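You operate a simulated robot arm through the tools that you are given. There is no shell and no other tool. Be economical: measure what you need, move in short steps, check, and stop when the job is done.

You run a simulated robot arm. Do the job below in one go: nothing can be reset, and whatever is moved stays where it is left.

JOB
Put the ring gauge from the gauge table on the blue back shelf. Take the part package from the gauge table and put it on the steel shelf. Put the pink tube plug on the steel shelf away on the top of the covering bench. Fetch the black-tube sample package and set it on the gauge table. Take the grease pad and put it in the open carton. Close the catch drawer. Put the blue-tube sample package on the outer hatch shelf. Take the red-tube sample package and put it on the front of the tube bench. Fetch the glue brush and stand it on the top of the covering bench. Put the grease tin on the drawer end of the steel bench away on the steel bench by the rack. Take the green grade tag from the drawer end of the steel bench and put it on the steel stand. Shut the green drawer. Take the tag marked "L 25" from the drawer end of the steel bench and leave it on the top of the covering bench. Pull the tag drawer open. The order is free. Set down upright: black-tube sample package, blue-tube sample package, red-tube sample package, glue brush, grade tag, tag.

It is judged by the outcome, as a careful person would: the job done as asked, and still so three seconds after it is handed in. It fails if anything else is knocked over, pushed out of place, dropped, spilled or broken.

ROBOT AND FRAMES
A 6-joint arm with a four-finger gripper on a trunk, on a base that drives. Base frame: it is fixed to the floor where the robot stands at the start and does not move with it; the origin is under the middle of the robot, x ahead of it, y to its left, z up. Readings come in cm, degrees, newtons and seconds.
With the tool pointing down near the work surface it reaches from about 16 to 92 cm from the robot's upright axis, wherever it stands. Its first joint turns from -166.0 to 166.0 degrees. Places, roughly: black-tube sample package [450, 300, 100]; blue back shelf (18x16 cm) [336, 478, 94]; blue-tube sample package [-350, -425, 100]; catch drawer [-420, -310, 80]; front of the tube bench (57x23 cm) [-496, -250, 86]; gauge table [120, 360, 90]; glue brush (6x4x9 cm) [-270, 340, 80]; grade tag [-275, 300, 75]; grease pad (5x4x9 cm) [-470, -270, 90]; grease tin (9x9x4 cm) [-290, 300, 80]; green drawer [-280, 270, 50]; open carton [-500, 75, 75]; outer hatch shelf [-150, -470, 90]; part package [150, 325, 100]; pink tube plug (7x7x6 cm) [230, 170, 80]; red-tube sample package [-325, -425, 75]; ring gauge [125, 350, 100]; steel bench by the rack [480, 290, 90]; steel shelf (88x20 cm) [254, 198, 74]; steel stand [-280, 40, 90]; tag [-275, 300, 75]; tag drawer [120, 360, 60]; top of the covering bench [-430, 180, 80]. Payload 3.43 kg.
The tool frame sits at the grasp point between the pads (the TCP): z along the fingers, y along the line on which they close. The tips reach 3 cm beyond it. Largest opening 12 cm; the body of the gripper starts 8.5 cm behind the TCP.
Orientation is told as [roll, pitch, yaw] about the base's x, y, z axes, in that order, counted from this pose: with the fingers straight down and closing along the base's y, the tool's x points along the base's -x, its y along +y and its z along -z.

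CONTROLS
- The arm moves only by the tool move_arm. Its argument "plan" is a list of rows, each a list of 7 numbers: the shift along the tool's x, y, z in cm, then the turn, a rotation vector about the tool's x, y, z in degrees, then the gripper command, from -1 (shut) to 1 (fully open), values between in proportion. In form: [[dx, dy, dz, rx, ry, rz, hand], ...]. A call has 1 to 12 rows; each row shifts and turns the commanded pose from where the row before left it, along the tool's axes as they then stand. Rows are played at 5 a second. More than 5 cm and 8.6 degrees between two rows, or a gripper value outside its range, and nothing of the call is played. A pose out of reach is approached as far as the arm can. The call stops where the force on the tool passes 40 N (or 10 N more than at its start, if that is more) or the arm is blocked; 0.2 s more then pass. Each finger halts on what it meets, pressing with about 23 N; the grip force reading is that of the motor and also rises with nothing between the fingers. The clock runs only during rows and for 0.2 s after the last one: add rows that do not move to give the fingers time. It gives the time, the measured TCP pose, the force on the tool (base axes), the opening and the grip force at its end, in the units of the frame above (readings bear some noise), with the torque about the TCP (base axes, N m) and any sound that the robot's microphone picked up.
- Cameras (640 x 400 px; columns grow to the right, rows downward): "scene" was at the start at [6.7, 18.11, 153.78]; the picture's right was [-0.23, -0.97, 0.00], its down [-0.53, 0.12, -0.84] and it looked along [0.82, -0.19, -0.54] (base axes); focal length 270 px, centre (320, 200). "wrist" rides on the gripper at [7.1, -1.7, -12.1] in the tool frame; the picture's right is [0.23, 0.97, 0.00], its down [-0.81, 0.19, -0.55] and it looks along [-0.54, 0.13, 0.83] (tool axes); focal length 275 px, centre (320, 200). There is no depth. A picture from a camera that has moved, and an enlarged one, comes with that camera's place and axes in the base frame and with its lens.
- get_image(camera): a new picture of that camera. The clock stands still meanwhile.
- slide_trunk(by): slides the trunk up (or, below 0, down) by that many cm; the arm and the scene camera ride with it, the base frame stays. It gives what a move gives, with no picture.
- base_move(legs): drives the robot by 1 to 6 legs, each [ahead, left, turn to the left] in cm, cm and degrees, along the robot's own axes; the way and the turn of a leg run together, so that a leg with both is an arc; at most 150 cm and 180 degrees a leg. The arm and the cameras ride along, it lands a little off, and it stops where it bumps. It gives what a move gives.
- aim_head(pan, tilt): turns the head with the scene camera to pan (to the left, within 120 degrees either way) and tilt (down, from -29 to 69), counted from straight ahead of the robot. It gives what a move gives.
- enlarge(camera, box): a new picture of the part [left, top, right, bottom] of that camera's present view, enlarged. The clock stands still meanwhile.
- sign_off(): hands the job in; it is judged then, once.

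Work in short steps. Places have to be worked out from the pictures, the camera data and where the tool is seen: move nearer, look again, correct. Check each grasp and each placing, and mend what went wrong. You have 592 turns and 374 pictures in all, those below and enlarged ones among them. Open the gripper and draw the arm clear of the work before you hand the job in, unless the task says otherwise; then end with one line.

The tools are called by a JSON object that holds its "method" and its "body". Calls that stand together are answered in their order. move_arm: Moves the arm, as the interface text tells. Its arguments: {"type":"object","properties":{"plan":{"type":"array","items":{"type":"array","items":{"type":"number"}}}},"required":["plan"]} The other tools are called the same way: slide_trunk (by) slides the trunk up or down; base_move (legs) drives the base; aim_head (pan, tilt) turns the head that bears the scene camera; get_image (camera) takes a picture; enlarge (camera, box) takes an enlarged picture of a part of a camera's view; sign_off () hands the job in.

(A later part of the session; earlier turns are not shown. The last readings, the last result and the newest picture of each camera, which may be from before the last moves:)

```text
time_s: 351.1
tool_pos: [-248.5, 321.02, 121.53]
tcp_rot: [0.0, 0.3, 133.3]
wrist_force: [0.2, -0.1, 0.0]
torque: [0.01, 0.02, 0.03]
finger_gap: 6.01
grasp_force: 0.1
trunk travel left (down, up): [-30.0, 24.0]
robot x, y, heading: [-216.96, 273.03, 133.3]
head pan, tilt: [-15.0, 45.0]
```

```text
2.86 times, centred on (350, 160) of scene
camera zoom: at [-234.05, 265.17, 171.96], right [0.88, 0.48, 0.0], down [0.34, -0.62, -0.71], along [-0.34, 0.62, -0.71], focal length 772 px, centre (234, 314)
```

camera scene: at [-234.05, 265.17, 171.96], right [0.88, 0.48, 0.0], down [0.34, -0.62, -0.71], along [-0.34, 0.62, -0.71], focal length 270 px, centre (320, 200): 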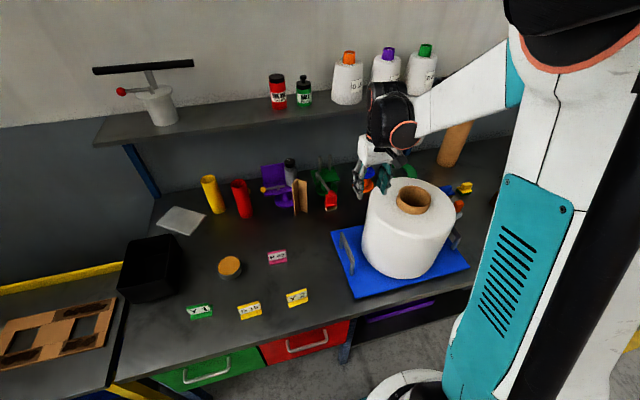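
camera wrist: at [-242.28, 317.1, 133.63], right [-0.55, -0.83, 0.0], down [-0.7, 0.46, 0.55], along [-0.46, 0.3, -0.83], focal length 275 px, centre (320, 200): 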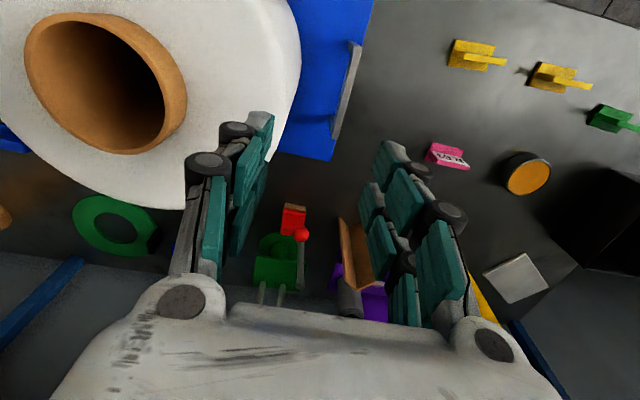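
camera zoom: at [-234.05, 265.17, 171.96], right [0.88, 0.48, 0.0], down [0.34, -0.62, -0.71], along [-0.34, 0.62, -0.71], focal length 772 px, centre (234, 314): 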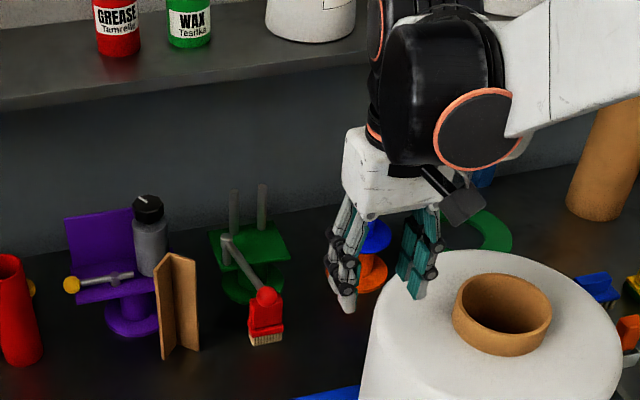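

I need a better look at whether the grey rod and ball overhang the brush. Move nearer (steps ≤5 cm).

{"method": "move_arm", "body": {"plan": [[-4, 0.2, 2, 0, 0, 0, 0.2], [-4, 0.2, 2, 0, 0, 0, 0.2], [-4, 0.2, 2, 0, 0, 0, 0.2], [-4, 0.2, 2, 0, 0, 0, 0.2]]}}

{"method": "get_image", "body": {"camera": "wrist"}}

{"method": "enlarge", "body": {"camera": "wrist", "box": [240, 80, 400, 200]}}

```text
time_s: 352.1
tool_pos: [-260.02, 332.34, 113.64]
tcp_rot: [-0.1, 0.2, 133.4]
wrist_force: [-0.2, 0.7, -0.1]
torque: [-0.04, -0.01, 0.03]
finger_gap: 7.21
grasp_force: 0.0
trunk travel left (down, up): [-30.0, 24.0]
robot x, y, heading: [-217.39, 273.09, 133.5]
head pan, tilt: [-15.0, 45.0]
```

```text
244 pictures are left
camera wrist: at [-254.0, 328.24, 125.66], right [-0.55, -0.83, 0.0], down [-0.7, 0.46, 0.55], along [-0.46, 0.3, -0.84], focal length 275 px, centre (320, 200)
```

wrist: 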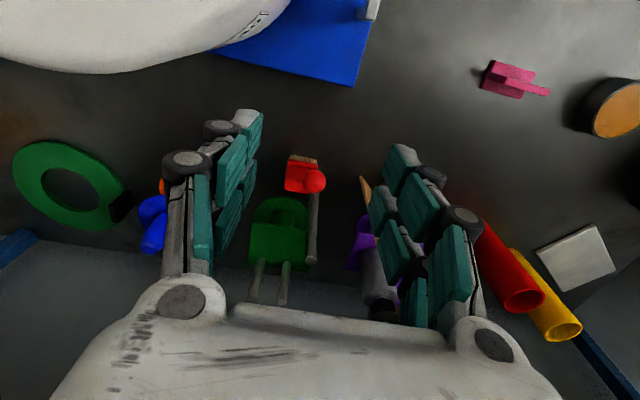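

```text
3.33 times, centred on (320, 140) of wrist
camera zoom: at [-254.0, 328.24, 125.66], right [-0.55, -0.83, 0.0], down [-0.7, 0.46, 0.55], along [-0.46, 0.3, -0.84], focal length 918 px, centre (320, 400)
```

zoom: 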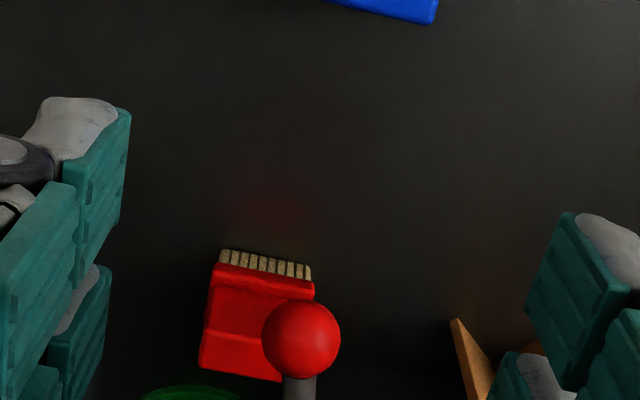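

A device lever (rod + ball at z 94) overhangs the brush, so I'll grasp it with a low 60° tilt from the front, draw it out, then lift. First shift left and tilt at height.

{"method": "move_arm", "body": {"plan": [[0, 3, -3, 0, 0, 0, 0.2], [0, 3, -3, 0, 0, 0, 0.2], [0, 0, 0, 0, -7.5, 0, 0.2], [0, 0, 0, 0, -7.5, 0, 0.2], [0, 0, 0, 0, -7.5, 0, 0.2], [0, 0, 0, 0, -7.5, 0, 0.2], [0, 0, 0, 0, -7.5, 0, 0.2], [0, 0, 0, 0, -7.5, 0, 0.2], [0, 0, 0, 0, -7.5, 0, 0.2], [0, 0, 0, 0, -7.5, 0, 0.2]]}}

{"method": "get_image", "body": {"camera": "scene"}}

```text
time_s: 354.3
tool_pos: [-264.49, 328.2, 119.47]
tcp_rot: [-0.1, -59.9, 133.5]
wrist_force: [0.5, -0.3, -0.3]
torque: [0.01, -0.03, 0.0]
finger_gap: 7.21
grasp_force: 0.0
trunk travel left (down, up): [-30.0, 24.0]
robot x, y, heading: [-216.86, 273.18, 133.6]
head pan, tilt: [-15.0, 45.0]
```

```text
242 pictures are left
camera scene: at [-234.1, 265.21, 171.96], right [0.88, 0.48, 0.0], down [0.34, -0.62, -0.71], along [-0.34, 0.62, -0.71], focal length 270 px, centre (320, 200)
```

scene: 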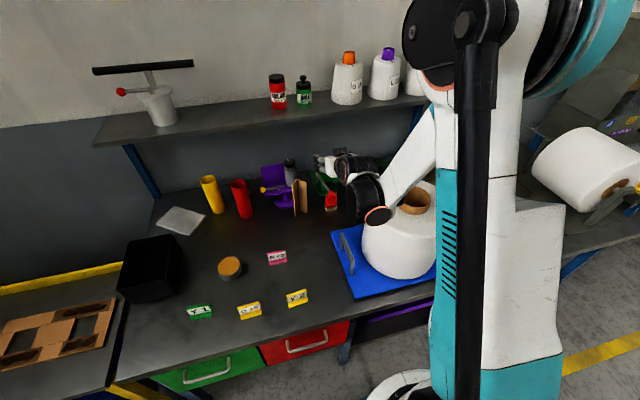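

The forearm would come down on the big package from here. I shift the base 24 cm left and yaw the tool 18° to the right so the arm approaches from the free left side.

{"method": "base_move", "body": {"legs": [[0, 24, 0]]}}

{"method": "move_arm", "body": {"plan": [[0, 0, 0, 5.2, 0, 3, 0.2], [0, 0, 0, 5.2, 0, 3, 0.2], [0, 0, 0, 5.2, 0, 3, 0.2]]}}

{"method": "slide_trunk", "body": {"by": -14}}

{"method": "get_image", "body": {"camera": "scene"}}

{"method": "get_image", "body": {"camera": "wrist"}}

```text
time_s: 356.1
tool_pos: [-282.47, 310.96, 119.46]
tcp_rot: [0.0, -59.8, 133.7]
wrist_force: [0.2, -0.5, 1.5]
torque: [0.02, -0.02, -0.01]
finger_gap: 7.2
grasp_force: 0.0
trunk travel left (down, up): [-30.0, 24.0]
robot x, y, heading: [-235.1, 256.12, 133.9]
head pan, tilt: [-15.0, 45.0]
```

```text
time_s: 356.9
tool_pos: [-282.36, 310.88, 119.59]
tcp_rot: [-0.3, -59.9, 115.7]
wrist_force: [-0.9, -0.9, 0.7]
torque: [-0.02, -0.01, 0.0]
finger_gap: 7.18
grasp_force: 0.0
trunk travel left (down, up): [-30.0, 24.0]
robot x, y, heading: [-235.04, 256.04, 133.8]
head pan, tilt: [-15.0, 45.0]
```

```text
time_s: 358.5
tool_pos: [-282.4, 310.98, 105.59]
tcp_rot: [-0.2, -59.8, 115.8]
wrist_force: [-0.1, 0.0, 0.9]
torque: [-0.01, -0.01, 0.0]
finger_gap: 7.18
grasp_force: 0.0
trunk travel left (down, up): [-16.0, 38.0]
robot x, y, heading: [-234.94, 256.43, 133.6]
head pan, tilt: [-15.0, 45.0]
```

```text
241 pictures are left
camera scene: at [-251.75, 248.16, 157.98], right [0.88, 0.48, 0.0], down [0.34, -0.62, -0.71], along [-0.34, 0.62, -0.71], focal length 270 px, centre (320, 200)
```

scene: 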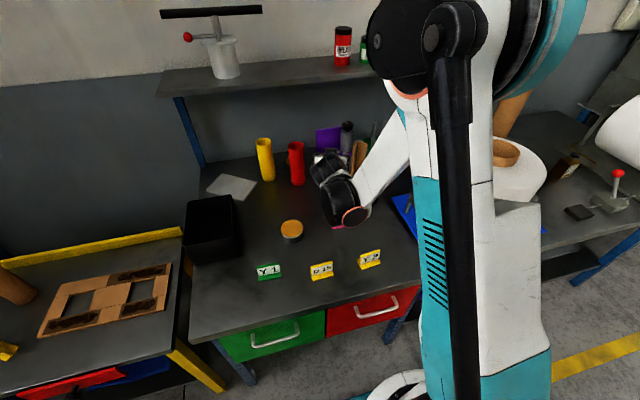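

```text
240 pictures are left
camera wrist: at [-274.76, 299.05, 105.37], right [-0.83, -0.52, -0.2], down [-0.14, -0.15, 0.98], along [-0.54, 0.84, 0.05], focal length 275 px, centre (320, 200)
```

wrist: 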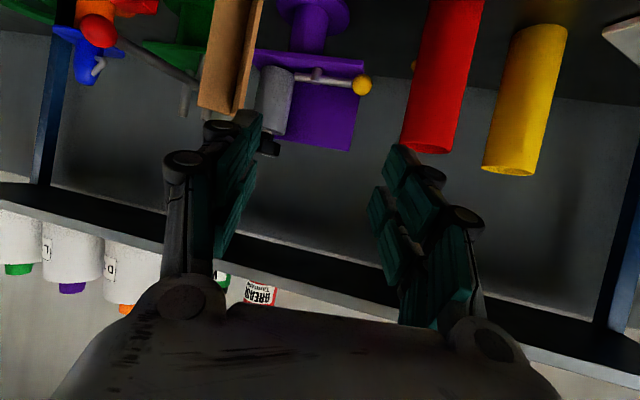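

I reduce tilt to 50° and go to a pre-grasp point in front-left of the brush.

{"method": "move_arm", "body": {"plan": [[0, 0, 0, 0, 5, 0, 0.2], [0, 0, 0, 0, 5, 0, 0.2], [0, -4.1, 0, 0, 0, 0, 0.2], [0, -4.1, 0, 0, 0, 0, 0.2], [0, -4.1, 0, 0, 0, 0, 0.2], [0, -4.1, 0, 0, 0, 0, 0.2], [0, -4.1, 0, 0, 0, 0, 0.2]]}}

{"method": "get_image", "body": {"camera": "wrist"}}

```text
time_s: 360.1
tool_pos: [-263.97, 319.91, 105.81]
tcp_rot: [-0.2, -49.8, 115.8]
wrist_force: [-0.1, -0.8, 0.3]
torque: [-0.02, -0.03, 0.0]
finger_gap: 7.2
grasp_force: 0.1
trunk travel left (down, up): [-16.0, 38.0]
robot x, y, heading: [-234.67, 256.26, 133.8]
head pan, tilt: [-15.0, 45.0]
```

```text
239 pictures are left
camera wrist: at [-256.43, 308.16, 107.98], right [-0.81, -0.56, -0.18], down [-0.22, 0.01, 0.98], along [-0.54, 0.83, -0.13], focal length 275 px, centre (320, 200)
```

wrist: 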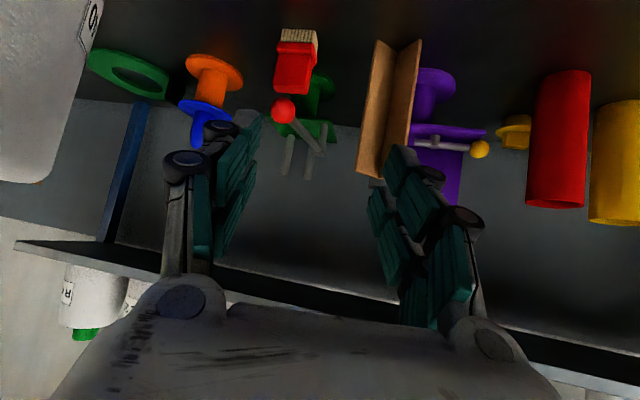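

Now the geometry is clear: brush front at (-270, 341.5), ball above-front at z 94. I descend to the pre-grasp point.

{"method": "move_arm", "body": {"plan": [[1.5, 0.1, 3.1, 0, 0, 0, 0.3], [1.5, 0.1, 3.1, 0, 0, 0, 0.3], [1.5, 0.1, 3.1, 0, 0, 0, 0.3], [1.5, 0.1, 3.1, 0, 0, 0, 0.3], [1.5, 0, 3.1, 0, 0, 0, 0.3], [1.5, 0, 3, 0, 0, 0, 0.3]]}}

{"method": "get_image", "body": {"camera": "wrist"}}

{"method": "get_image", "body": {"camera": "scene"}}

```text
time_s: 361.5
tool_pos: [-267.73, 327.39, 86.44]
tcp_rot: [-0.1, -49.8, 115.7]
wrist_force: [0.1, -0.6, 0.4]
torque: [0.01, 0.0, -0.01]
finger_gap: 7.83
grasp_force: 0.1
trunk travel left (down, up): [-16.0, 38.0]
robot x, y, heading: [-234.61, 256.07, 133.9]
head pan, tilt: [-15.0, 45.0]
```

```text
238 pictures are left
camera wrist: at [-260.21, 315.64, 88.69], right [-0.81, -0.55, -0.18], down [-0.22, 0.01, 0.98], along [-0.54, 0.83, -0.13], focal length 275 px, centre (320, 200)
```

wrist: 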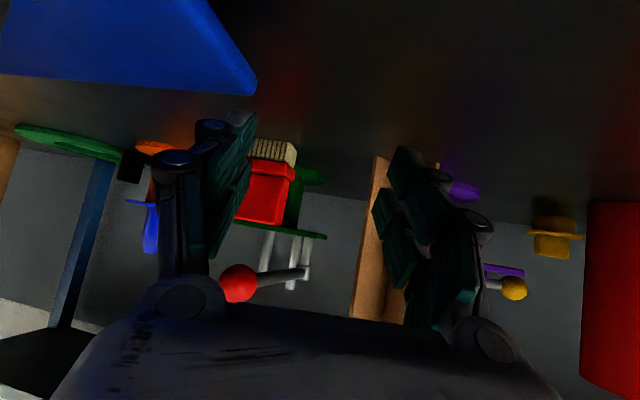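

```text
237 pictures are left
camera scene: at [-251.75, 248.2, 157.96], right [0.88, 0.48, 0.0], down [0.34, -0.62, -0.71], along [-0.34, 0.62, -0.71], focal length 270 px, centre (320, 200)
```

scene: 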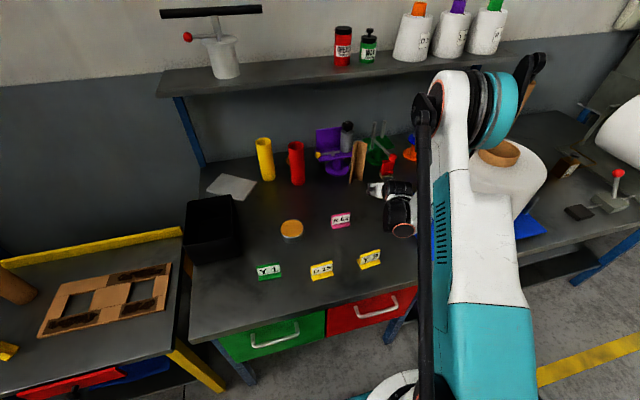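

Clear so far. I slide right 3.6 cm while advancing, then go straight in at TCP z 85.5 (below the ball).

{"method": "move_arm", "body": {"plan": [[-1.26, -1.8, 2.2, 0, 0, 0, 0.3], [-1.26, -1.8, 2.2, 0, 0, 0, 0.3], [-1.93, 0, 2.3, 0, 0, 0, 0.3]]}}

{"method": "get_image", "body": {"camera": "wrist"}}

```text
time_s: 362.3
tool_pos: [-268.14, 335.94, 85.75]
tcp_rot: [-0.1, -49.8, 115.6]
wrist_force: [-0.7, -0.1, 0.5]
torque: [0.01, 0.01, -0.01]
finger_gap: 7.79
grasp_force: 0.1
trunk travel left (down, up): [-16.0, 38.0]
robot x, y, heading: [-234.95, 256.36, 133.7]
head pan, tilt: [-15.0, 45.0]
```

```text
236 pictures are left
camera wrist: at [-260.51, 324.25, 88.0], right [-0.81, -0.55, -0.18], down [-0.22, 0.01, 0.98], along [-0.54, 0.83, -0.13], focal length 275 px, centre (320, 200)
```

wrist: 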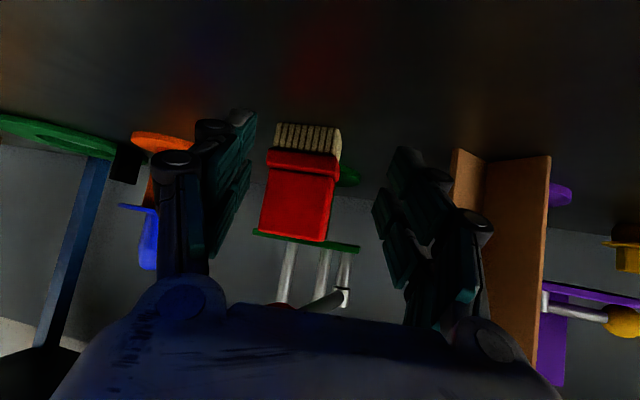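

Brush lies between the fingers. Advance the last ~5.3 cm and close.

{"method": "move_arm", "body": {"plan": [[-1.2, -0.3, 1.45, 0, 0, 0, 0.3], [-1.2, -0.3, 1.45, 0, 0, 0, 0.3], [-1, -0.1, 1.2, 0, 0, 0, 0.3]]}}

{"method": "get_image", "body": {"camera": "wrist"}}

{"method": "enlarge", "body": {"camera": "scene", "box": [320, 100, 440, 250]}}

```text
time_s: 363.1
tool_pos: [-269.6, 341.11, 85.69]
tcp_rot: [-0.1, -49.8, 115.7]
wrist_force: [-0.2, -0.6, -0.5]
torque: [0.01, 0.02, 0.02]
finger_gap: 7.78
grasp_force: 0.1
trunk travel left (down, up): [-16.0, 38.0]
robot x, y, heading: [-235.14, 256.35, 133.9]
head pan, tilt: [-15.0, 45.0]
```

```text
235 pictures are left
camera wrist: at [-262.09, 329.35, 87.88], right [-0.81, -0.55, -0.18], down [-0.22, 0.01, 0.98], along [-0.54, 0.83, -0.13], focal length 275 px, centre (320, 200)
```

wrist: 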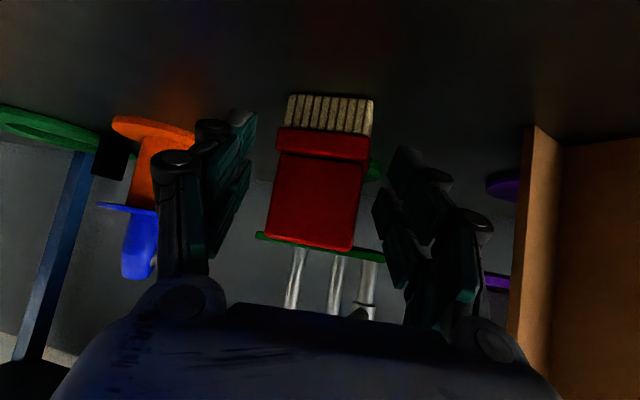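

```text
2.67 times, centred on (380, 175) of scene
camera zoom: at [-251.75, 248.2, 157.97], right [0.88, 0.48, 0.0], down [0.34, -0.62, -0.71], along [-0.34, 0.62, -0.71], focal length 721 px, centre (160, 267)
```

zoom: 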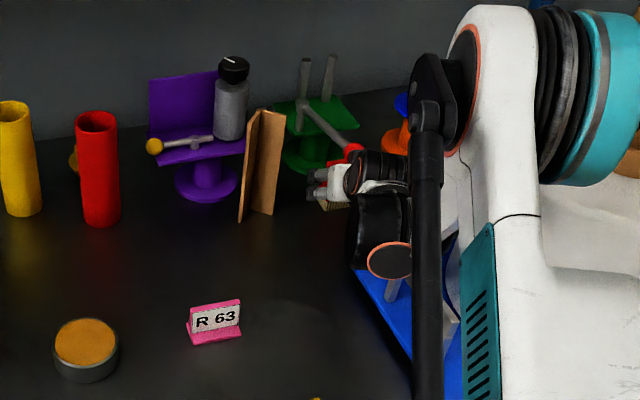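

Only the tips reach it yet; advance 1.5 cm more, then close.

{"method": "move_arm", "body": {"plan": [[-0.96, 0, 1.15, 0, 0, 0, 0.3], [0, 0, 0, 0, 0, 0, -0.2], [0, 0, 0, 0, 0, 0, -1], [0, 0, 0, 0, 0, 0, -1], [0, 0, 0, 0, 0, 0, -1]]}}

{"method": "get_image", "body": {"camera": "wrist"}}

```text
time_s: 364.3
tool_pos: [-270.31, 342.43, 85.69]
tcp_rot: [-0.1, -49.9, 115.7]
wrist_force: [-0.6, 1.5, 6.0]
torque: [0.22, -0.05, 0.06]
finger_gap: 5.67
grasp_force: 22.8
trunk travel left (down, up): [-16.0, 38.0]
robot x, y, heading: [-235.06, 256.27, 133.5]
head pan, tilt: [-15.0, 45.0]
```

```text
233 pictures are left
camera wrist: at [-262.73, 330.7, 87.98], right [-0.81, -0.55, -0.18], down [-0.22, 0.01, 0.98], along [-0.54, 0.83, -0.13], focal length 275 px, centre (320, 200)
```

wrist: 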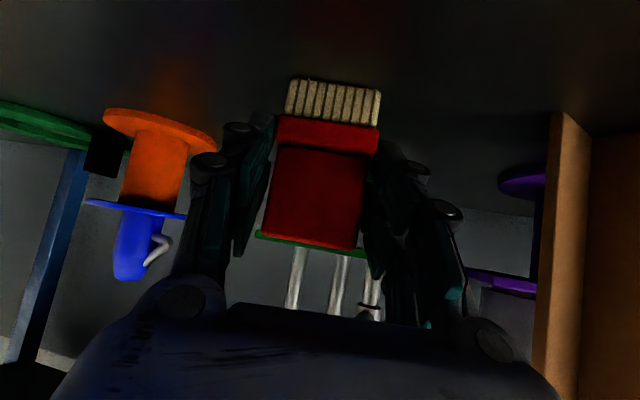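

Gripped (5.7 cm). Draw it back with a slight lift, keeping it below the ball, until clear.

{"method": "move_arm", "body": {"plan": [[0.41, 0, -0.96, 0, 0, 0, -1], [0.41, 0, -0.96, 0, 0, 0, -1], [1.3, 0, -1.5, 0, 0, 0, -1], [1.6, 0, -1.9, 0, 0, 0, -1], [1.9, 0, -2.3, 0, 0, 0, -1], [1.9, 0, -2.3, 0, 0, 0, -1], [1.9, 0, -2.3, 0, 0, 0, -1]]}}

{"method": "get_image", "body": {"camera": "wrist"}}

{"method": "enlarge", "body": {"camera": "scene", "box": [320, 100, 440, 250]}}

```text
time_s: 365.9
tool_pos: [-263.88, 328.33, 86.65]
tcp_rot: [-0.2, -49.9, 115.8]
wrist_force: [-5.1, 3.2, 7.9]
torque: [-0.86, -1.04, -0.08]
finger_gap: 5.58
grasp_force: 23.2
trunk travel left (down, up): [-16.0, 38.0]
robot x, y, heading: [-235.05, 256.3, 133.8]
head pan, tilt: [-15.0, 45.0]
```

```text
232 pictures are left
camera wrist: at [-256.29, 316.63, 88.83], right [-0.81, -0.55, -0.18], down [-0.22, 0.01, 0.98], along [-0.54, 0.83, -0.13], focal length 275 px, centre (320, 200)
```

wrist: 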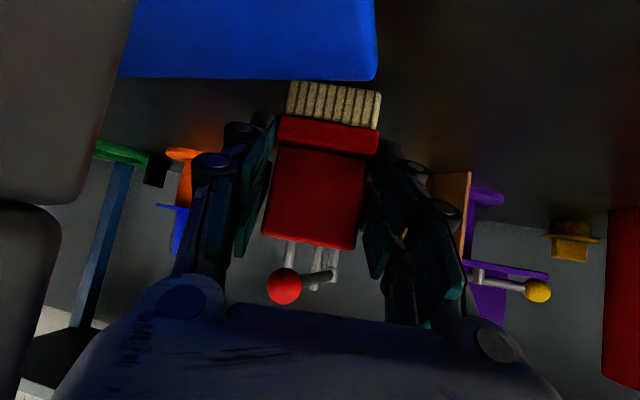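

```text
2.67 times, centred on (380, 175) of scene
camera zoom: at [-251.78, 248.16, 157.97], right [0.88, 0.48, 0.0], down [0.34, -0.62, -0.71], along [-0.34, 0.62, -0.71], focal length 721 px, centre (160, 267)
```

zoom: 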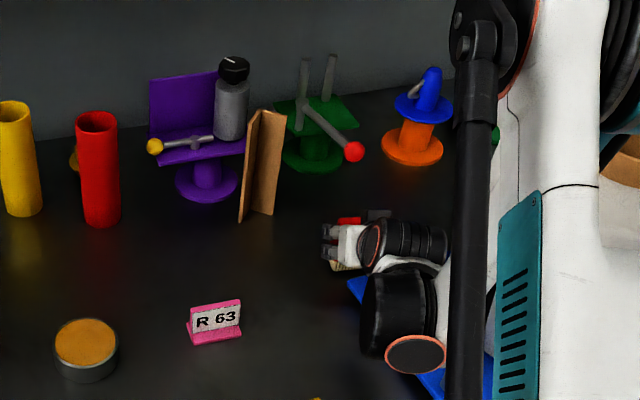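

Brush is out from under the lever. A slight upward force suggests it grazes the tray rim; lift straight up, shifting left.

{"method": "move_arm", "body": {"plan": [[-1.5, 0.8, -1.3, 0, 0, 0, -1], [-2.3, 1, -1.9, 0, 0, 0, -1], [-3, 1, -2.6, 0, 0, 0, -1], [-3, 1, -2.6, 0, 0, 0, -1], [-3, 1, -2.6, 0, 0, 0, -1]]}}

{"method": "get_image", "body": {"camera": "wrist"}}

{"method": "get_image", "body": {"camera": "scene"}}

```text
time_s: 367.1
tool_pos: [-268.26, 326.11, 103.43]
tcp_rot: [-0.1, -49.8, 115.7]
wrist_force: [0.0, -0.3, -1.1]
torque: [0.0, 0.0, 0.0]
finger_gap: 5.56
grasp_force: 23.0
trunk travel left (down, up): [-16.0, 38.0]
robot x, y, heading: [-234.27, 256.39, 134.0]
head pan, tilt: [-15.0, 45.0]
```

```text
230 pictures are left
camera wrist: at [-260.68, 314.46, 105.64], right [-0.81, -0.55, -0.18], down [-0.22, 0.01, 0.98], along [-0.54, 0.83, -0.13], focal length 275 px, centre (320, 200)
```

wrist: 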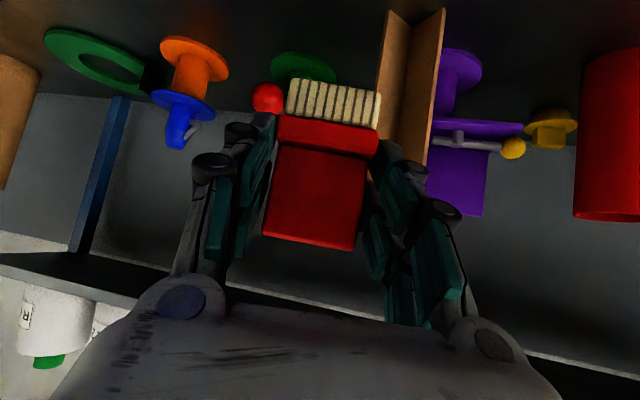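

```text
229 pictures are left
camera scene: at [-251.76, 248.15, 157.97], right [0.88, 0.48, 0.0], down [0.34, -0.62, -0.71], along [-0.34, 0.62, -0.71], focal length 270 px, centre (320, 200)
```

scene: 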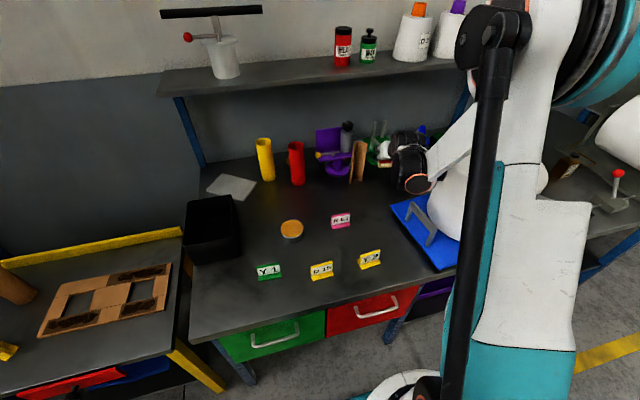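

Brush is free and held upright. I raise, back out and drive to the covering bench, keeping the tool orientation.

{"method": "slide_trunk", "body": {"by": 14}}

{"method": "base_move", "body": {"legs": [[-25, 0, 0], [0, 92, 0], [0, 93, 0], [8, 0, 0]]}}

{"method": "aim_head", "body": {"pan": -10, "tilt": 40}}

{"method": "get_image", "body": {"camera": "scene"}}

```text
time_s: 368.8
tool_pos: [-268.22, 326.26, 117.37]
tcp_rot: [-0.1, -49.8, 115.7]
wrist_force: [-0.1, -0.1, -1.0]
torque: [-0.05, 0.03, -0.01]
finger_gap: 5.54
grasp_force: 22.6
trunk travel left (down, up): [-30.0, 24.0]
robot x, y, heading: [-234.83, 256.65, 133.7]
head pan, tilt: [-15.0, 45.0]
```

```text
time_s: 380.1
tool_pos: [-389.4, 190.47, 117.23]
tcp_rot: [-0.2, -49.8, 113.8]
wrist_force: [-0.8, 0.7, -1.8]
torque: [-0.02, 0.0, -0.01]
finger_gap: 5.44
grasp_force: 23.3
trunk travel left (down, up): [-30.0, 24.0]
robot x, y, heading: [-357.85, 119.27, 132.2]
head pan, tilt: [-15.0, 45.0]
```

```text
time_s: 380.8
tool_pos: [-389.3, 190.36, 117.47]
tcp_rot: [-0.1, -49.8, 113.9]
wrist_force: [0.7, -0.1, -0.7]
torque: [0.01, -0.01, 0.0]
finger_gap: 5.43
grasp_force: 22.6
trunk travel left (down, up): [-30.0, 24.0]
robot x, y, heading: [-358.38, 119.59, 132.1]
head pan, tilt: [-10.0, 40.0]
```

```text
228 pictures are left
camera scene: at [-376.19, 111.82, 172.69], right [0.85, 0.53, 0.0], down [0.34, -0.55, -0.77], along [-0.41, 0.65, -0.64], focal length 270 px, centre (320, 200)
```

scene: 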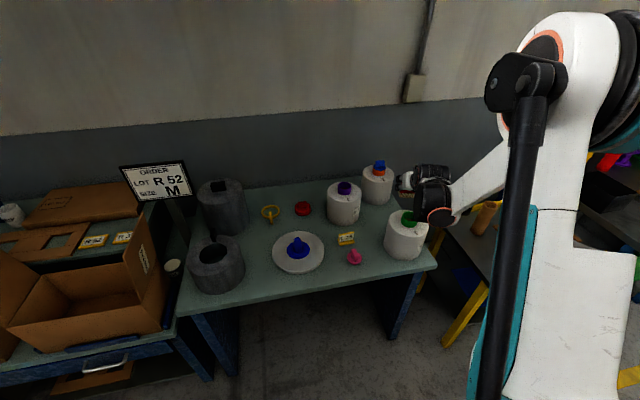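

The finger gap shrank slightly (5.67→5.43); check the brush in hand.

{"method": "get_image", "body": {"camera": "wrist"}}

```text
227 pictures are left
camera wrist: at [-382.19, 178.43, 119.57], right [-0.83, -0.53, -0.18], down [-0.22, 0.01, 0.98], along [-0.51, 0.85, -0.13], focal length 275 px, centre (320, 200)
```

wrist: 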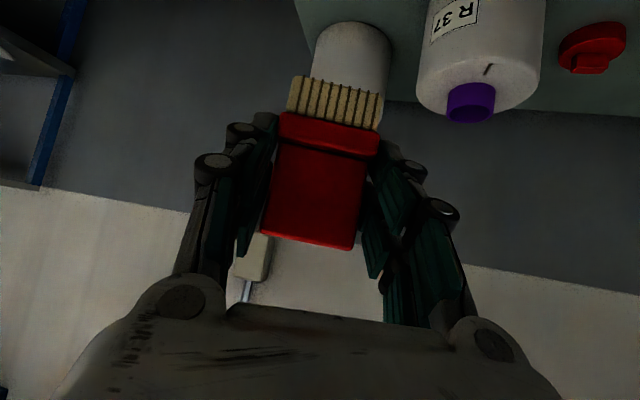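

Brush is secure, just aligning. The right gap is tight; the front-left spot near (-425.5, 151) between the grey package and the disc is roomier. Shift the base left and lower the trunk.

{"method": "base_move", "body": {"legs": [[-5, 53, 0]]}}

{"method": "slide_trunk", "body": {"by": -14}}

{"method": "get_image", "body": {"camera": "scene"}}

{"method": "get_image", "body": {"camera": "wrist"}}

```text
time_s: 383.9
tool_pos: [-426.04, 150.44, 117.3]
tcp_rot: [-0.2, -49.7, 114.4]
wrist_force: [-0.7, 0.5, -0.8]
torque: [-0.01, -0.02, 0.02]
finger_gap: 5.39
grasp_force: 23.0
trunk travel left (down, up): [-30.0, 24.0]
robot x, y, heading: [-394.44, 79.07, 132.5]
head pan, tilt: [-10.0, 40.0]
```

```text
time_s: 385.6
tool_pos: [-426.07, 150.45, 103.46]
tcp_rot: [-0.2, -49.9, 114.5]
wrist_force: [0.8, -0.5, -1.9]
torque: [0.0, -0.03, -0.01]
finger_gap: 5.36
grasp_force: 23.1
trunk travel left (down, up): [-16.0, 38.0]
robot x, y, heading: [-394.34, 79.46, 132.7]
head pan, tilt: [-10.0, 40.0]
```

```text
226 pictures are left
camera scene: at [-412.07, 72.02, 158.7], right [0.84, 0.54, 0.0], down [0.35, -0.54, -0.77], along [-0.41, 0.65, -0.64], focal length 270 px, centre (320, 200)
```

scene: 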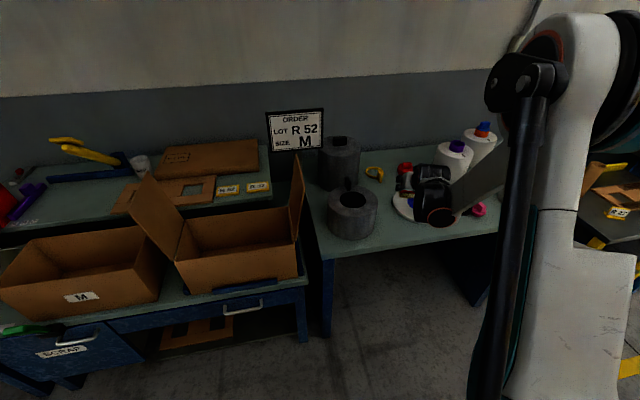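

```text
225 pictures are left
camera wrist: at [-418.67, 138.58, 105.6], right [-0.83, -0.54, -0.18], down [-0.22, 0.01, 0.98], along [-0.52, 0.84, -0.13], focal length 275 px, centre (320, 200)
```

wrist: 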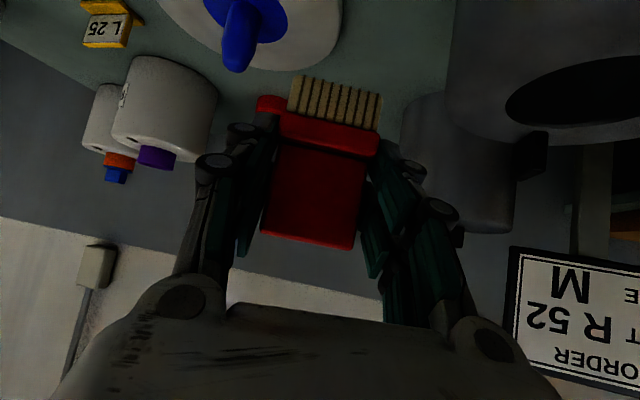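

Lower toward the bench.

{"method": "move_arm", "body": {"plan": [[2.3, -0.3, 1.93, 0, 0, 0, -1], [2.3, -0.3, 1.93, 0, 0, 0, -1], [2.3, -0.2, 1.93, 0, 0, 0, -1], [2.3, 0, 1.93, 0, 0, 0, -1], [2.3, 0, 1.93, 0, 0, 0, -1]]}}

{"method": "get_image", "body": {"camera": "wrist"}}

{"method": "enlarge", "body": {"camera": "scene", "box": [300, 120, 520, 280]}}

```text
time_s: 386.8
tool_pos: [-425.17, 150.86, 88.31]
tcp_rot: [0.0, -49.8, 114.4]
wrist_force: [-0.4, -0.2, -1.1]
torque: [0.0, -0.03, -0.01]
finger_gap: 5.35
grasp_force: 23.1
trunk travel left (down, up): [-16.0, 38.0]
robot x, y, heading: [-394.3, 79.8, 132.7]
head pan, tilt: [-10.0, 40.0]
```

```text
224 pictures are left
camera wrist: at [-417.94, 138.93, 90.51], right [-0.83, -0.54, -0.18], down [-0.22, 0.01, 0.98], along [-0.52, 0.84, -0.13], focal length 275 px, centre (320, 200)
```

wrist: 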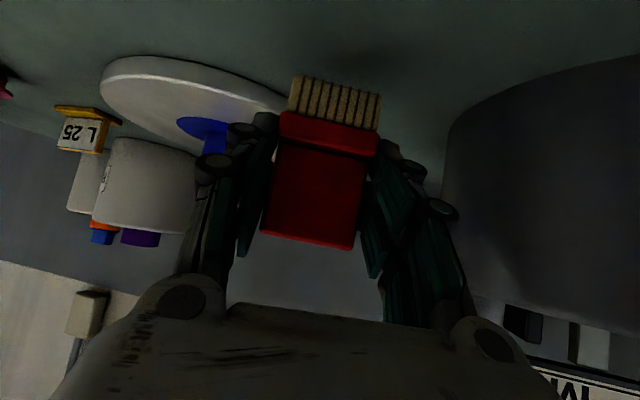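

```text
2.50 times, centred on (410, 200) of scene
camera zoom: at [-412.09, 72.05, 158.69], right [0.84, 0.54, 0.0], down [0.35, -0.54, -0.77], along [-0.41, 0.65, -0.64], focal length 676 px, centre (95, 200)
```

zoom: 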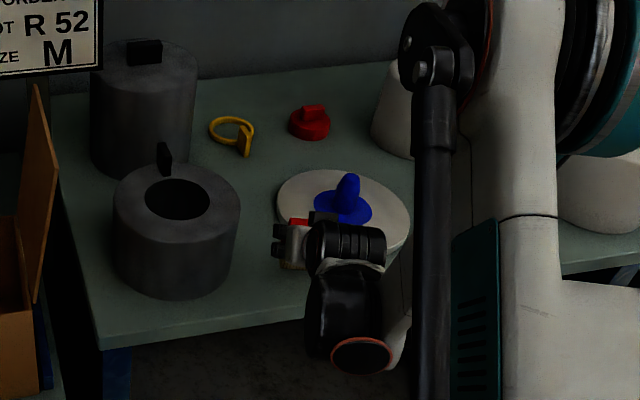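

{"method": "move_arm", "body": {"plan": [[0.77, 0, 0.64, 0, 0, 0, -1], [0.54, 0, 0.45, 0, 0, 0, -1], [0.3, 0, 0.26, 0, 0, 0, -1], [0.23, 0, 0.19, 0, 0, 0, -1]]}}

{"method": "move_arm", "body": {"plan": [[0.19, 0, 0.16, 0, 0, 0, -1], [0.19, 0, 0.16, 0, 0, 0, -1]]}}

```text
time_s: 387.8
tool_pos: [-425.14, 150.76, 85.89]
tcp_rot: [-0.1, -49.8, 114.4]
wrist_force: [0.4, -0.7, -0.7]
torque: [0.0, -0.04, -0.02]
finger_gap: 5.33
grasp_force: 23.0
trunk travel left (down, up): [-16.0, 38.0]
robot x, y, heading: [-394.26, 79.76, 132.3]
head pan, tilt: [-10.0, 40.0]
```

```text
time_s: 388.4
tool_pos: [-425.27, 150.71, 85.64]
tcp_rot: [-0.1, -50.0, 114.4]
wrist_force: [-0.3, 2.6, 19.9]
torque: [0.45, -0.12, 0.25]
finger_gap: 5.41
grasp_force: 23.3
trunk travel left (down, up): [-16.0, 38.0]
robot x, y, heading: [-393.99, 79.48, 132.7]
head pan, tilt: [-10.0, 40.0]
```

Contact. Open gently, check, then withdraw along the tool axis.

{"method": "move_arm", "body": {"plan": [[0, 0, 0, 0, 0, 0, 0.05], [0, 0, 0, 0, 0, 0, 0.2], [0, 0, 0, 0, 0, 0, 0.25], [0, 0, 0, 0, 0, 0, 0.25]]}}

{"method": "get_image", "body": {"camera": "wrist"}}

```text
time_s: 389.4
tool_pos: [-425.35, 150.78, 85.51]
tcp_rot: [-0.2, -49.8, 114.4]
wrist_force: [-0.3, 0.1, -0.4]
torque: [-0.05, 0.02, 0.0]
finger_gap: 7.5
grasp_force: 0.1
trunk travel left (down, up): [-16.0, 38.0]
robot x, y, heading: [-394.09, 79.62, 132.3]
head pan, tilt: [-10.0, 40.0]
```

```text
222 pictures are left
camera wrist: at [-417.96, 138.86, 87.7], right [-0.83, -0.54, -0.18], down [-0.22, 0.01, 0.98], along [-0.52, 0.84, -0.13], focal length 275 px, centre (320, 200)
```

wrist: 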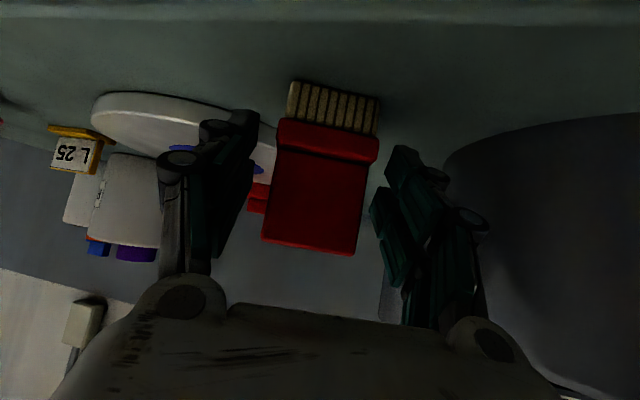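

Brush stands. Withdraw, raise and straighten the tool.

{"method": "move_arm", "body": {"plan": [[0, 0, -3, 0, 0, 0, 0.25], [0, 0, -4, 0, 0, 0, 0.25], [0, 0, -4, 0, 0, 0, 0.25]]}}

{"method": "slide_trunk", "body": {"by": 14}}

{"method": "base_move", "body": {"legs": [[-15, 0, 0]]}}

{"method": "get_image", "body": {"camera": "scene"}}

```text
time_s: 390.2
tool_pos: [-421.98, 143.71, 93.27]
tcp_rot: [-0.2, -49.7, 114.4]
wrist_force: [-0.5, 0.0, 0.3]
torque: [-0.04, 0.0, 0.02]
finger_gap: 7.51
grasp_force: 0.2
out of reach, approached as far as the arm can: row 3
trunk travel left (down, up): [-16.0, 38.0]
robot x, y, heading: [-394.11, 79.34, 132.3]
head pan, tilt: [-10.0, 40.0]
```

```text
time_s: 391.8
tool_pos: [-422.06, 143.75, 107.31]
tcp_rot: [-0.2, -49.7, 114.3]
wrist_force: [-0.3, 0.5, -1.4]
torque: [0.02, -0.02, -0.01]
finger_gap: 7.5
grasp_force: 0.1
trunk travel left (down, up): [-30.0, 24.0]
robot x, y, heading: [-393.84, 79.58, 132.5]
head pan, tilt: [-10.0, 40.0]
```

```text
time_s: 393.2
tool_pos: [-411.72, 132.64, 107.34]
tcp_rot: [-0.1, -49.8, 114.2]
wrist_force: [-0.1, -0.6, 0.1]
torque: [0.01, 0.0, 0.02]
finger_gap: 7.51
grasp_force: 0.1
trunk travel left (down, up): [-30.0, 24.0]
robot x, y, heading: [-383.77, 68.82, 132.2]
head pan, tilt: [-10.0, 40.0]
```

```text
221 pictures are left
camera scene: at [-401.93, 60.95, 172.7], right [0.84, 0.54, 0.0], down [0.34, -0.54, -0.77], along [-0.41, 0.65, -0.64], focal length 270 px, centre (320, 200)
```

scene: 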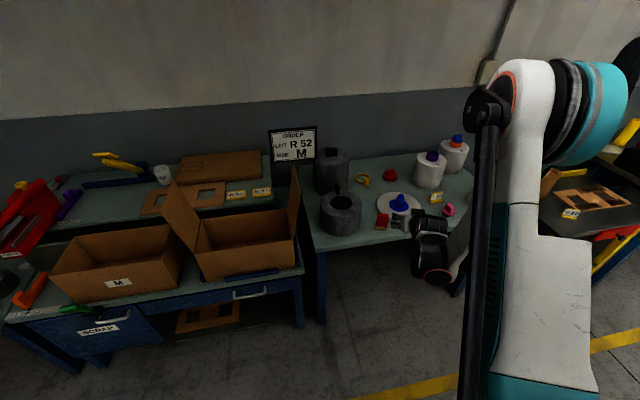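

Brush stands well. Straighten the tool.

{"method": "move_arm", "body": {"plan": [[0, 0, 0, 0, 8.3, 0, 0.5], [0, 0, 0, 0, 8.3, 0, 0.5], [0, 0, 0, 0, 8.3, 0, 0.5], [0, 0, 0, 0, 8.3, 0, 0.5], [0, 0, 0, 0, 8.3, 0, 0.5], [0, 0, 0, 0, 8.3, 0, 0.5], [0, 0, 0, 0, 0, -8, 0.5], [0, 0, 0, 0, 0, -8, 0.5], [2, 0, -4, 0, 0, -2, 0.7], [2, 0, -4, 0, 0, 0, 0.7]]}}

{"method": "aim_head", "body": {"pan": 100, "tilt": 25}}

{"method": "get_image", "body": {"camera": "scene"}}

```text
time_s: 395.4
tool_pos: [-408.98, 129.72, 115.6]
tcp_rot: [0.0, 0.0, 132.3]
wrist_force: [-0.6, -0.3, 0.8]
torque: [0.06, 0.03, 0.02]
finger_gap: 10.21
grasp_force: 0.1
trunk travel left (down, up): [-30.0, 24.0]
robot x, y, heading: [-383.73, 68.83, 132.2]
head pan, tilt: [-10.0, 40.0]
```

```text
time_s: 397.3
tool_pos: [-409.03, 129.85, 115.43]
tcp_rot: [-0.1, 0.2, 132.2]
wrist_force: [0.3, -0.1, 0.6]
torque: [0.01, -0.02, -0.01]
finger_gap: 10.22
grasp_force: 0.0
trunk travel left (down, up): [-30.0, 24.0]
robot x, y, heading: [-383.47, 68.68, 132.3]
head pan, tilt: [100.0, 25.0]
```

```text
220 pictures are left
camera scene: at [-403.1, 46.59, 175.03], right [-0.79, 0.61, 0.0], down [0.26, 0.33, -0.91], along [-0.55, -0.72, -0.42], focal length 270 px, centre (320, 200)
```

scene: 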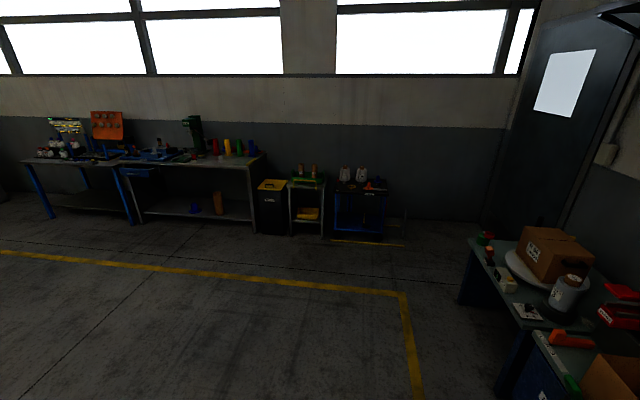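

Next the green "Y 1" tag: drive back to the drawer bench.

{"method": "base_move", "body": {"legs": [[0, -108, 0], [0, -107, 0], [0, 0, 3.5], [10, 0, 0]]}}

{"method": "aim_head", "body": {"pan": 0, "tilt": 42}}

{"method": "get_image", "body": {"camera": "scene"}}

{"method": "get_image", "body": {"camera": "wrist"}}

```text
time_s: 409.4
tool_pos: [-259.15, 284.33, 115.42]
tcp_rot: [0.1, 0.2, 136.3]
wrist_force: [-0.8, 0.9, -0.1]
torque: [-0.03, -0.04, -0.01]
finger_gap: 10.2
grasp_force: 0.0
trunk travel left (down, up): [-30.0, 24.0]
robot x, y, heading: [-229.82, 225.25, 136.6]
head pan, tilt: [100.0, 25.0]
```

```text
time_s: 411.1
tool_pos: [-258.98, 284.22, 115.39]
tcp_rot: [0.1, 0.1, 136.3]
wrist_force: [-0.5, -1.1, -0.5]
torque: [-0.02, 0.0, 0.02]
finger_gap: 10.21
grasp_force: 0.0
trunk travel left (down, up): [-30.0, 24.0]
robot x, y, heading: [-229.61, 225.2, 136.4]
head pan, tilt: [0.0, 42.0]
```

```text
219 pictures are left
camera scene: at [-248.02, 215.15, 172.4], right [0.69, 0.73, 0.0], down [0.49, -0.46, -0.74], along [-0.54, 0.51, -0.67], focal length 270 px, centre (320, 200)
```

scene: 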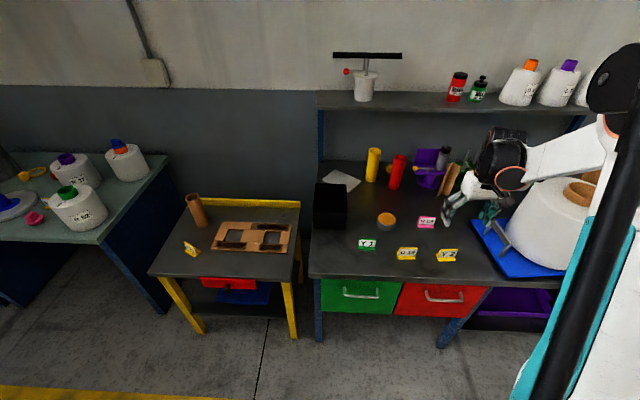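

```text
218 pictures are left
camera wrist: at [-252.66, 280.61, 127.47], right [-0.5, -0.86, 0.0], down [-0.72, 0.42, 0.55], along [-0.48, 0.28, -0.83], focal length 275 px, centre (320, 200)
```

wrist: 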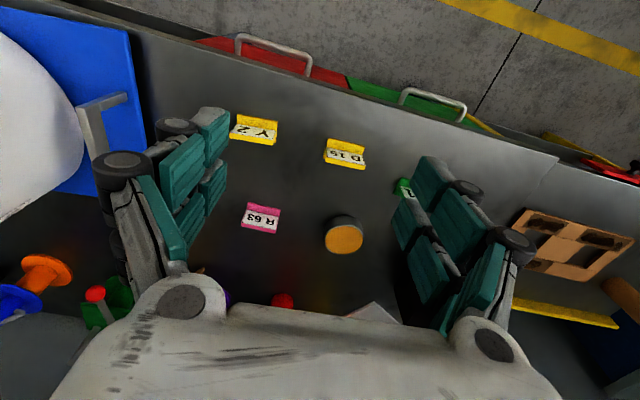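

Green tag at (-286.9, 279). Move base 5 ahead and the tool above it.

{"method": "base_move", "body": {"legs": [[5, 0, 0]]}}

{"method": "move_arm", "body": {"plan": [[-1.95, 3.8, 0, 0, 0, 0, 0.7], [-1.95, 3.8, 0, 0, 0, 0, 0.7], [-1.95, 3.8, 0, 0, 0, 0, 0.7], [-1.95, 3.8, 0, 0, 0, 0, 0.7], [-1.95, 3.8, 0, 0, 0, 0, 0.7], [-1.95, 3.8, 0, 0, 0, 0, 0.7], [0, 0, 5, 0, 0, 0, 0.7], [0, 0, 5, 0, 0, 0, 0.7], [0, 0, 5, 0, 0, 0, 0.7], [0, 0, 4, 0, 0, 0, 0.7]]}}

{"method": "get_image", "body": {"camera": "wrist"}}

```text
time_s: 412.0
tool_pos: [-262.69, 287.74, 115.48]
tcp_rot: [0.0, 0.2, 136.5]
wrist_force: [-0.9, 0.2, -0.1]
torque: [-0.03, -0.02, -0.02]
finger_gap: 10.22
grasp_force: 0.1
trunk travel left (down, up): [-30.0, 24.0]
robot x, y, heading: [-233.22, 228.74, 136.6]
head pan, tilt: [0.0, 42.0]
```

```text
time_s: 414.2
tool_pos: [-287.05, 279.28, 96.38]
tcp_rot: [0.1, 0.0, 136.4]
wrist_force: [-1.1, 0.2, 0.6]
torque: [-0.01, 0.02, -0.01]
finger_gap: 10.21
grasp_force: 0.1
trunk travel left (down, up): [-30.0, 24.0]
robot x, y, heading: [-233.37, 228.4, 136.7]
head pan, tilt: [0.0, 42.0]
```

```text
217 pictures are left
camera wrist: at [-280.71, 275.67, 108.42], right [-0.5, -0.86, 0.0], down [-0.72, 0.42, 0.55], along [-0.48, 0.28, -0.83], focal length 275 px, centre (320, 200)
```

wrist: 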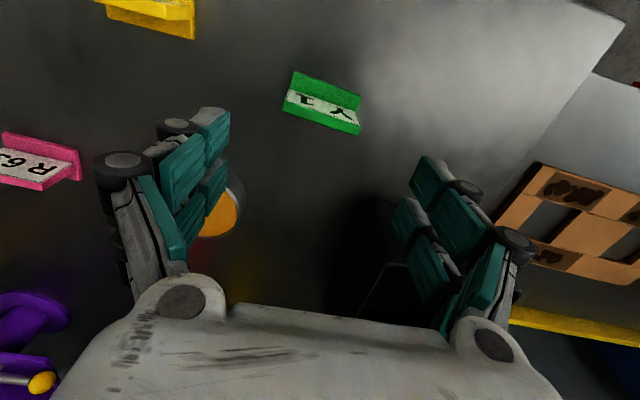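

Tag is under the gripper, rotated ~6°. Align, descend and grip.

{"method": "move_arm", "body": {"plan": [[0.6, 0, 2, 0, 0, 6, 0.7], [0, 0, 4, 0, 0, 0, 0.7], [0, 0, 4, 0, 0, 0, 0.7], [0, 0, 2.5, 0, 0, 0, 0.7], [0, 0, 0.6, 0, 0, 0, 0.7]]}}

{"method": "get_image", "body": {"camera": "wrist"}}

```text
time_s: 415.4
tool_pos: [-286.51, 278.84, 83.37]
tcp_rot: [-0.1, 0.0, 130.5]
wrist_force: [-0.3, -0.5, -0.8]
torque: [0.02, -0.02, -0.01]
finger_gap: 10.2
grasp_force: 0.1
trunk travel left (down, up): [-30.0, 24.0]
robot x, y, heading: [-233.13, 228.58, 136.5]
head pan, tilt: [0.0, 42.0]
```

```text
216 pictures are left
camera wrist: at [-280.63, 274.59, 95.29], right [-0.59, -0.81, 0.0], down [-0.67, 0.49, 0.55], along [-0.44, 0.33, -0.83], focal length 275 px, centre (320, 200)
```

wrist: 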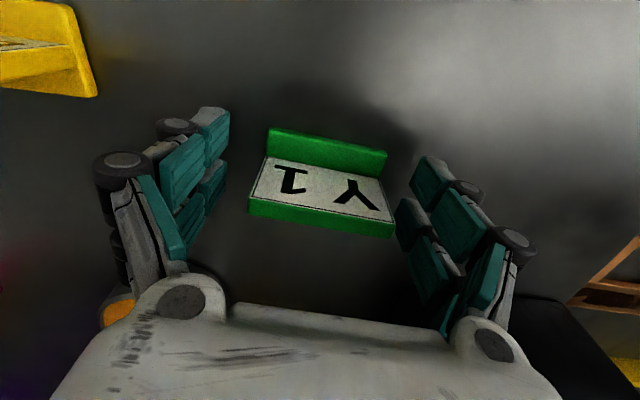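

Well aligned. Close and lift.

{"method": "move_arm", "body": {"plan": [[0, 0, 0, 0, 0, 0, 0], [0, 0, 0, 0, 0, 0, -1], [0, 0, 0, 0, 0, 0, -1], [0, 0, 0, 0, 0, 0, -1], [0, 0, -2, 0, 0, 0, -1], [0, 0, -4, 0, 0, 0, -1], [0, 0, -5, 0, 0, 0, -1], [0, 0, -5, 0, 0, 0, -1], [0, 0, -5, 0, 0, 0, -1], [0, 0, -5, 0, 0, 0, -1]]}}

{"method": "get_image", "body": {"camera": "wrist"}}

```text
time_s: 417.6
tool_pos: [-286.41, 278.85, 109.52]
tcp_rot: [-0.1, 0.1, 130.5]
wrist_force: [0.5, -0.3, 0.4]
torque: [0.02, -0.01, 0.03]
finger_gap: 6.89
grasp_force: 23.0
trunk travel left (down, up): [-30.0, 24.0]
robot x, y, heading: [-232.75, 228.66, 136.4]
head pan, tilt: [0.0, 42.0]
```

```text
215 pictures are left
camera wrist: at [-280.55, 274.55, 121.57], right [-0.59, -0.81, 0.0], down [-0.67, 0.49, 0.55], along [-0.44, 0.33, -0.83], focal length 275 px, centre (320, 200)
```

wrist: 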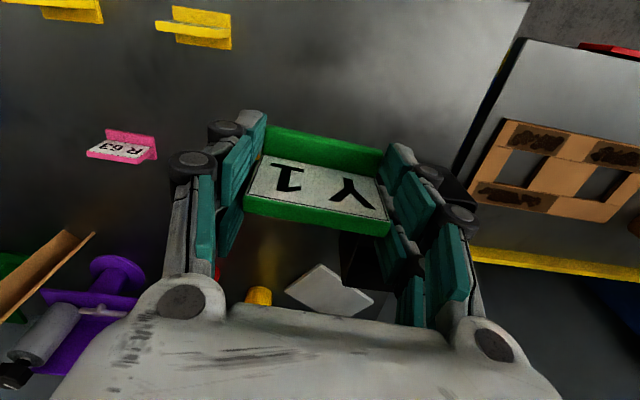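

Green tag held. Retract, back off and turn toward the steel stand at (-280, 40).

{"method": "move_arm", "body": {"plan": [[4.5, 0, -1, 0, 0, -3, -1], [4.5, 0, -1, 0, 0, -3, -1], [4.5, 0, -1, 0, 0, 0, -1], [4.5, 0, 0, 0, 0, 0, -1]]}}

{"method": "base_move", "body": {"legs": [[-50, 0, 0], [0, 0, 100]]}}

{"method": "aim_head", "body": {"pan": 0, "tilt": 30}}

{"method": "get_image", "body": {"camera": "scene"}}

```text
time_s: 418.6
tool_pos: [-274.09, 265.67, 112.53]
tcp_rot: [0.1, 0.1, 136.5]
wrist_force: [0.0, 0.2, -0.5]
torque: [0.03, 0.02, 0.0]
finger_gap: 6.87
grasp_force: 23.0
trunk travel left (down, up): [-30.0, 24.0]
robot x, y, heading: [-233.64, 228.6, 136.5]
head pan, tilt: [0.0, 42.0]
```

```text
time_s: 425.8
tool_pos: [-226.22, 147.51, 112.36]
tcp_rot: [0.0, 0.1, -123.0]
wrist_force: [0.5, -0.2, -0.7]
torque: [0.02, 0.0, 0.01]
finger_gap: 6.89
grasp_force: 22.8
trunk travel left (down, up): [-30.0, 24.0]
robot x, y, heading: [-197.04, 194.76, -122.9]
head pan, tilt: [0.0, 42.0]
```

```text
time_s: 426.5
tool_pos: [-226.32, 147.49, 112.37]
tcp_rot: [0.0, 0.2, -122.8]
wrist_force: [0.0, 0.2, 0.1]
torque: [0.01, 0.02, 0.03]
finger_gap: 6.87
grasp_force: 22.9
trunk travel left (down, up): [-30.0, 24.0]
robot x, y, heading: [-197.33, 194.8, -123.2]
head pan, tilt: [0.0, 30.0]
```

```text
214 pictures are left
camera scene: at [-184.22, 177.93, 174.22], right [-0.84, 0.54, 0.0], down [0.27, 0.42, -0.87], along [-0.47, -0.73, -0.5], focal length 270 px, centre (320, 200)
```

scene: 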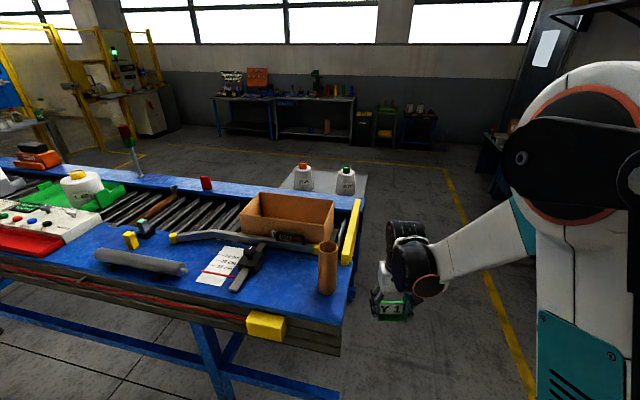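

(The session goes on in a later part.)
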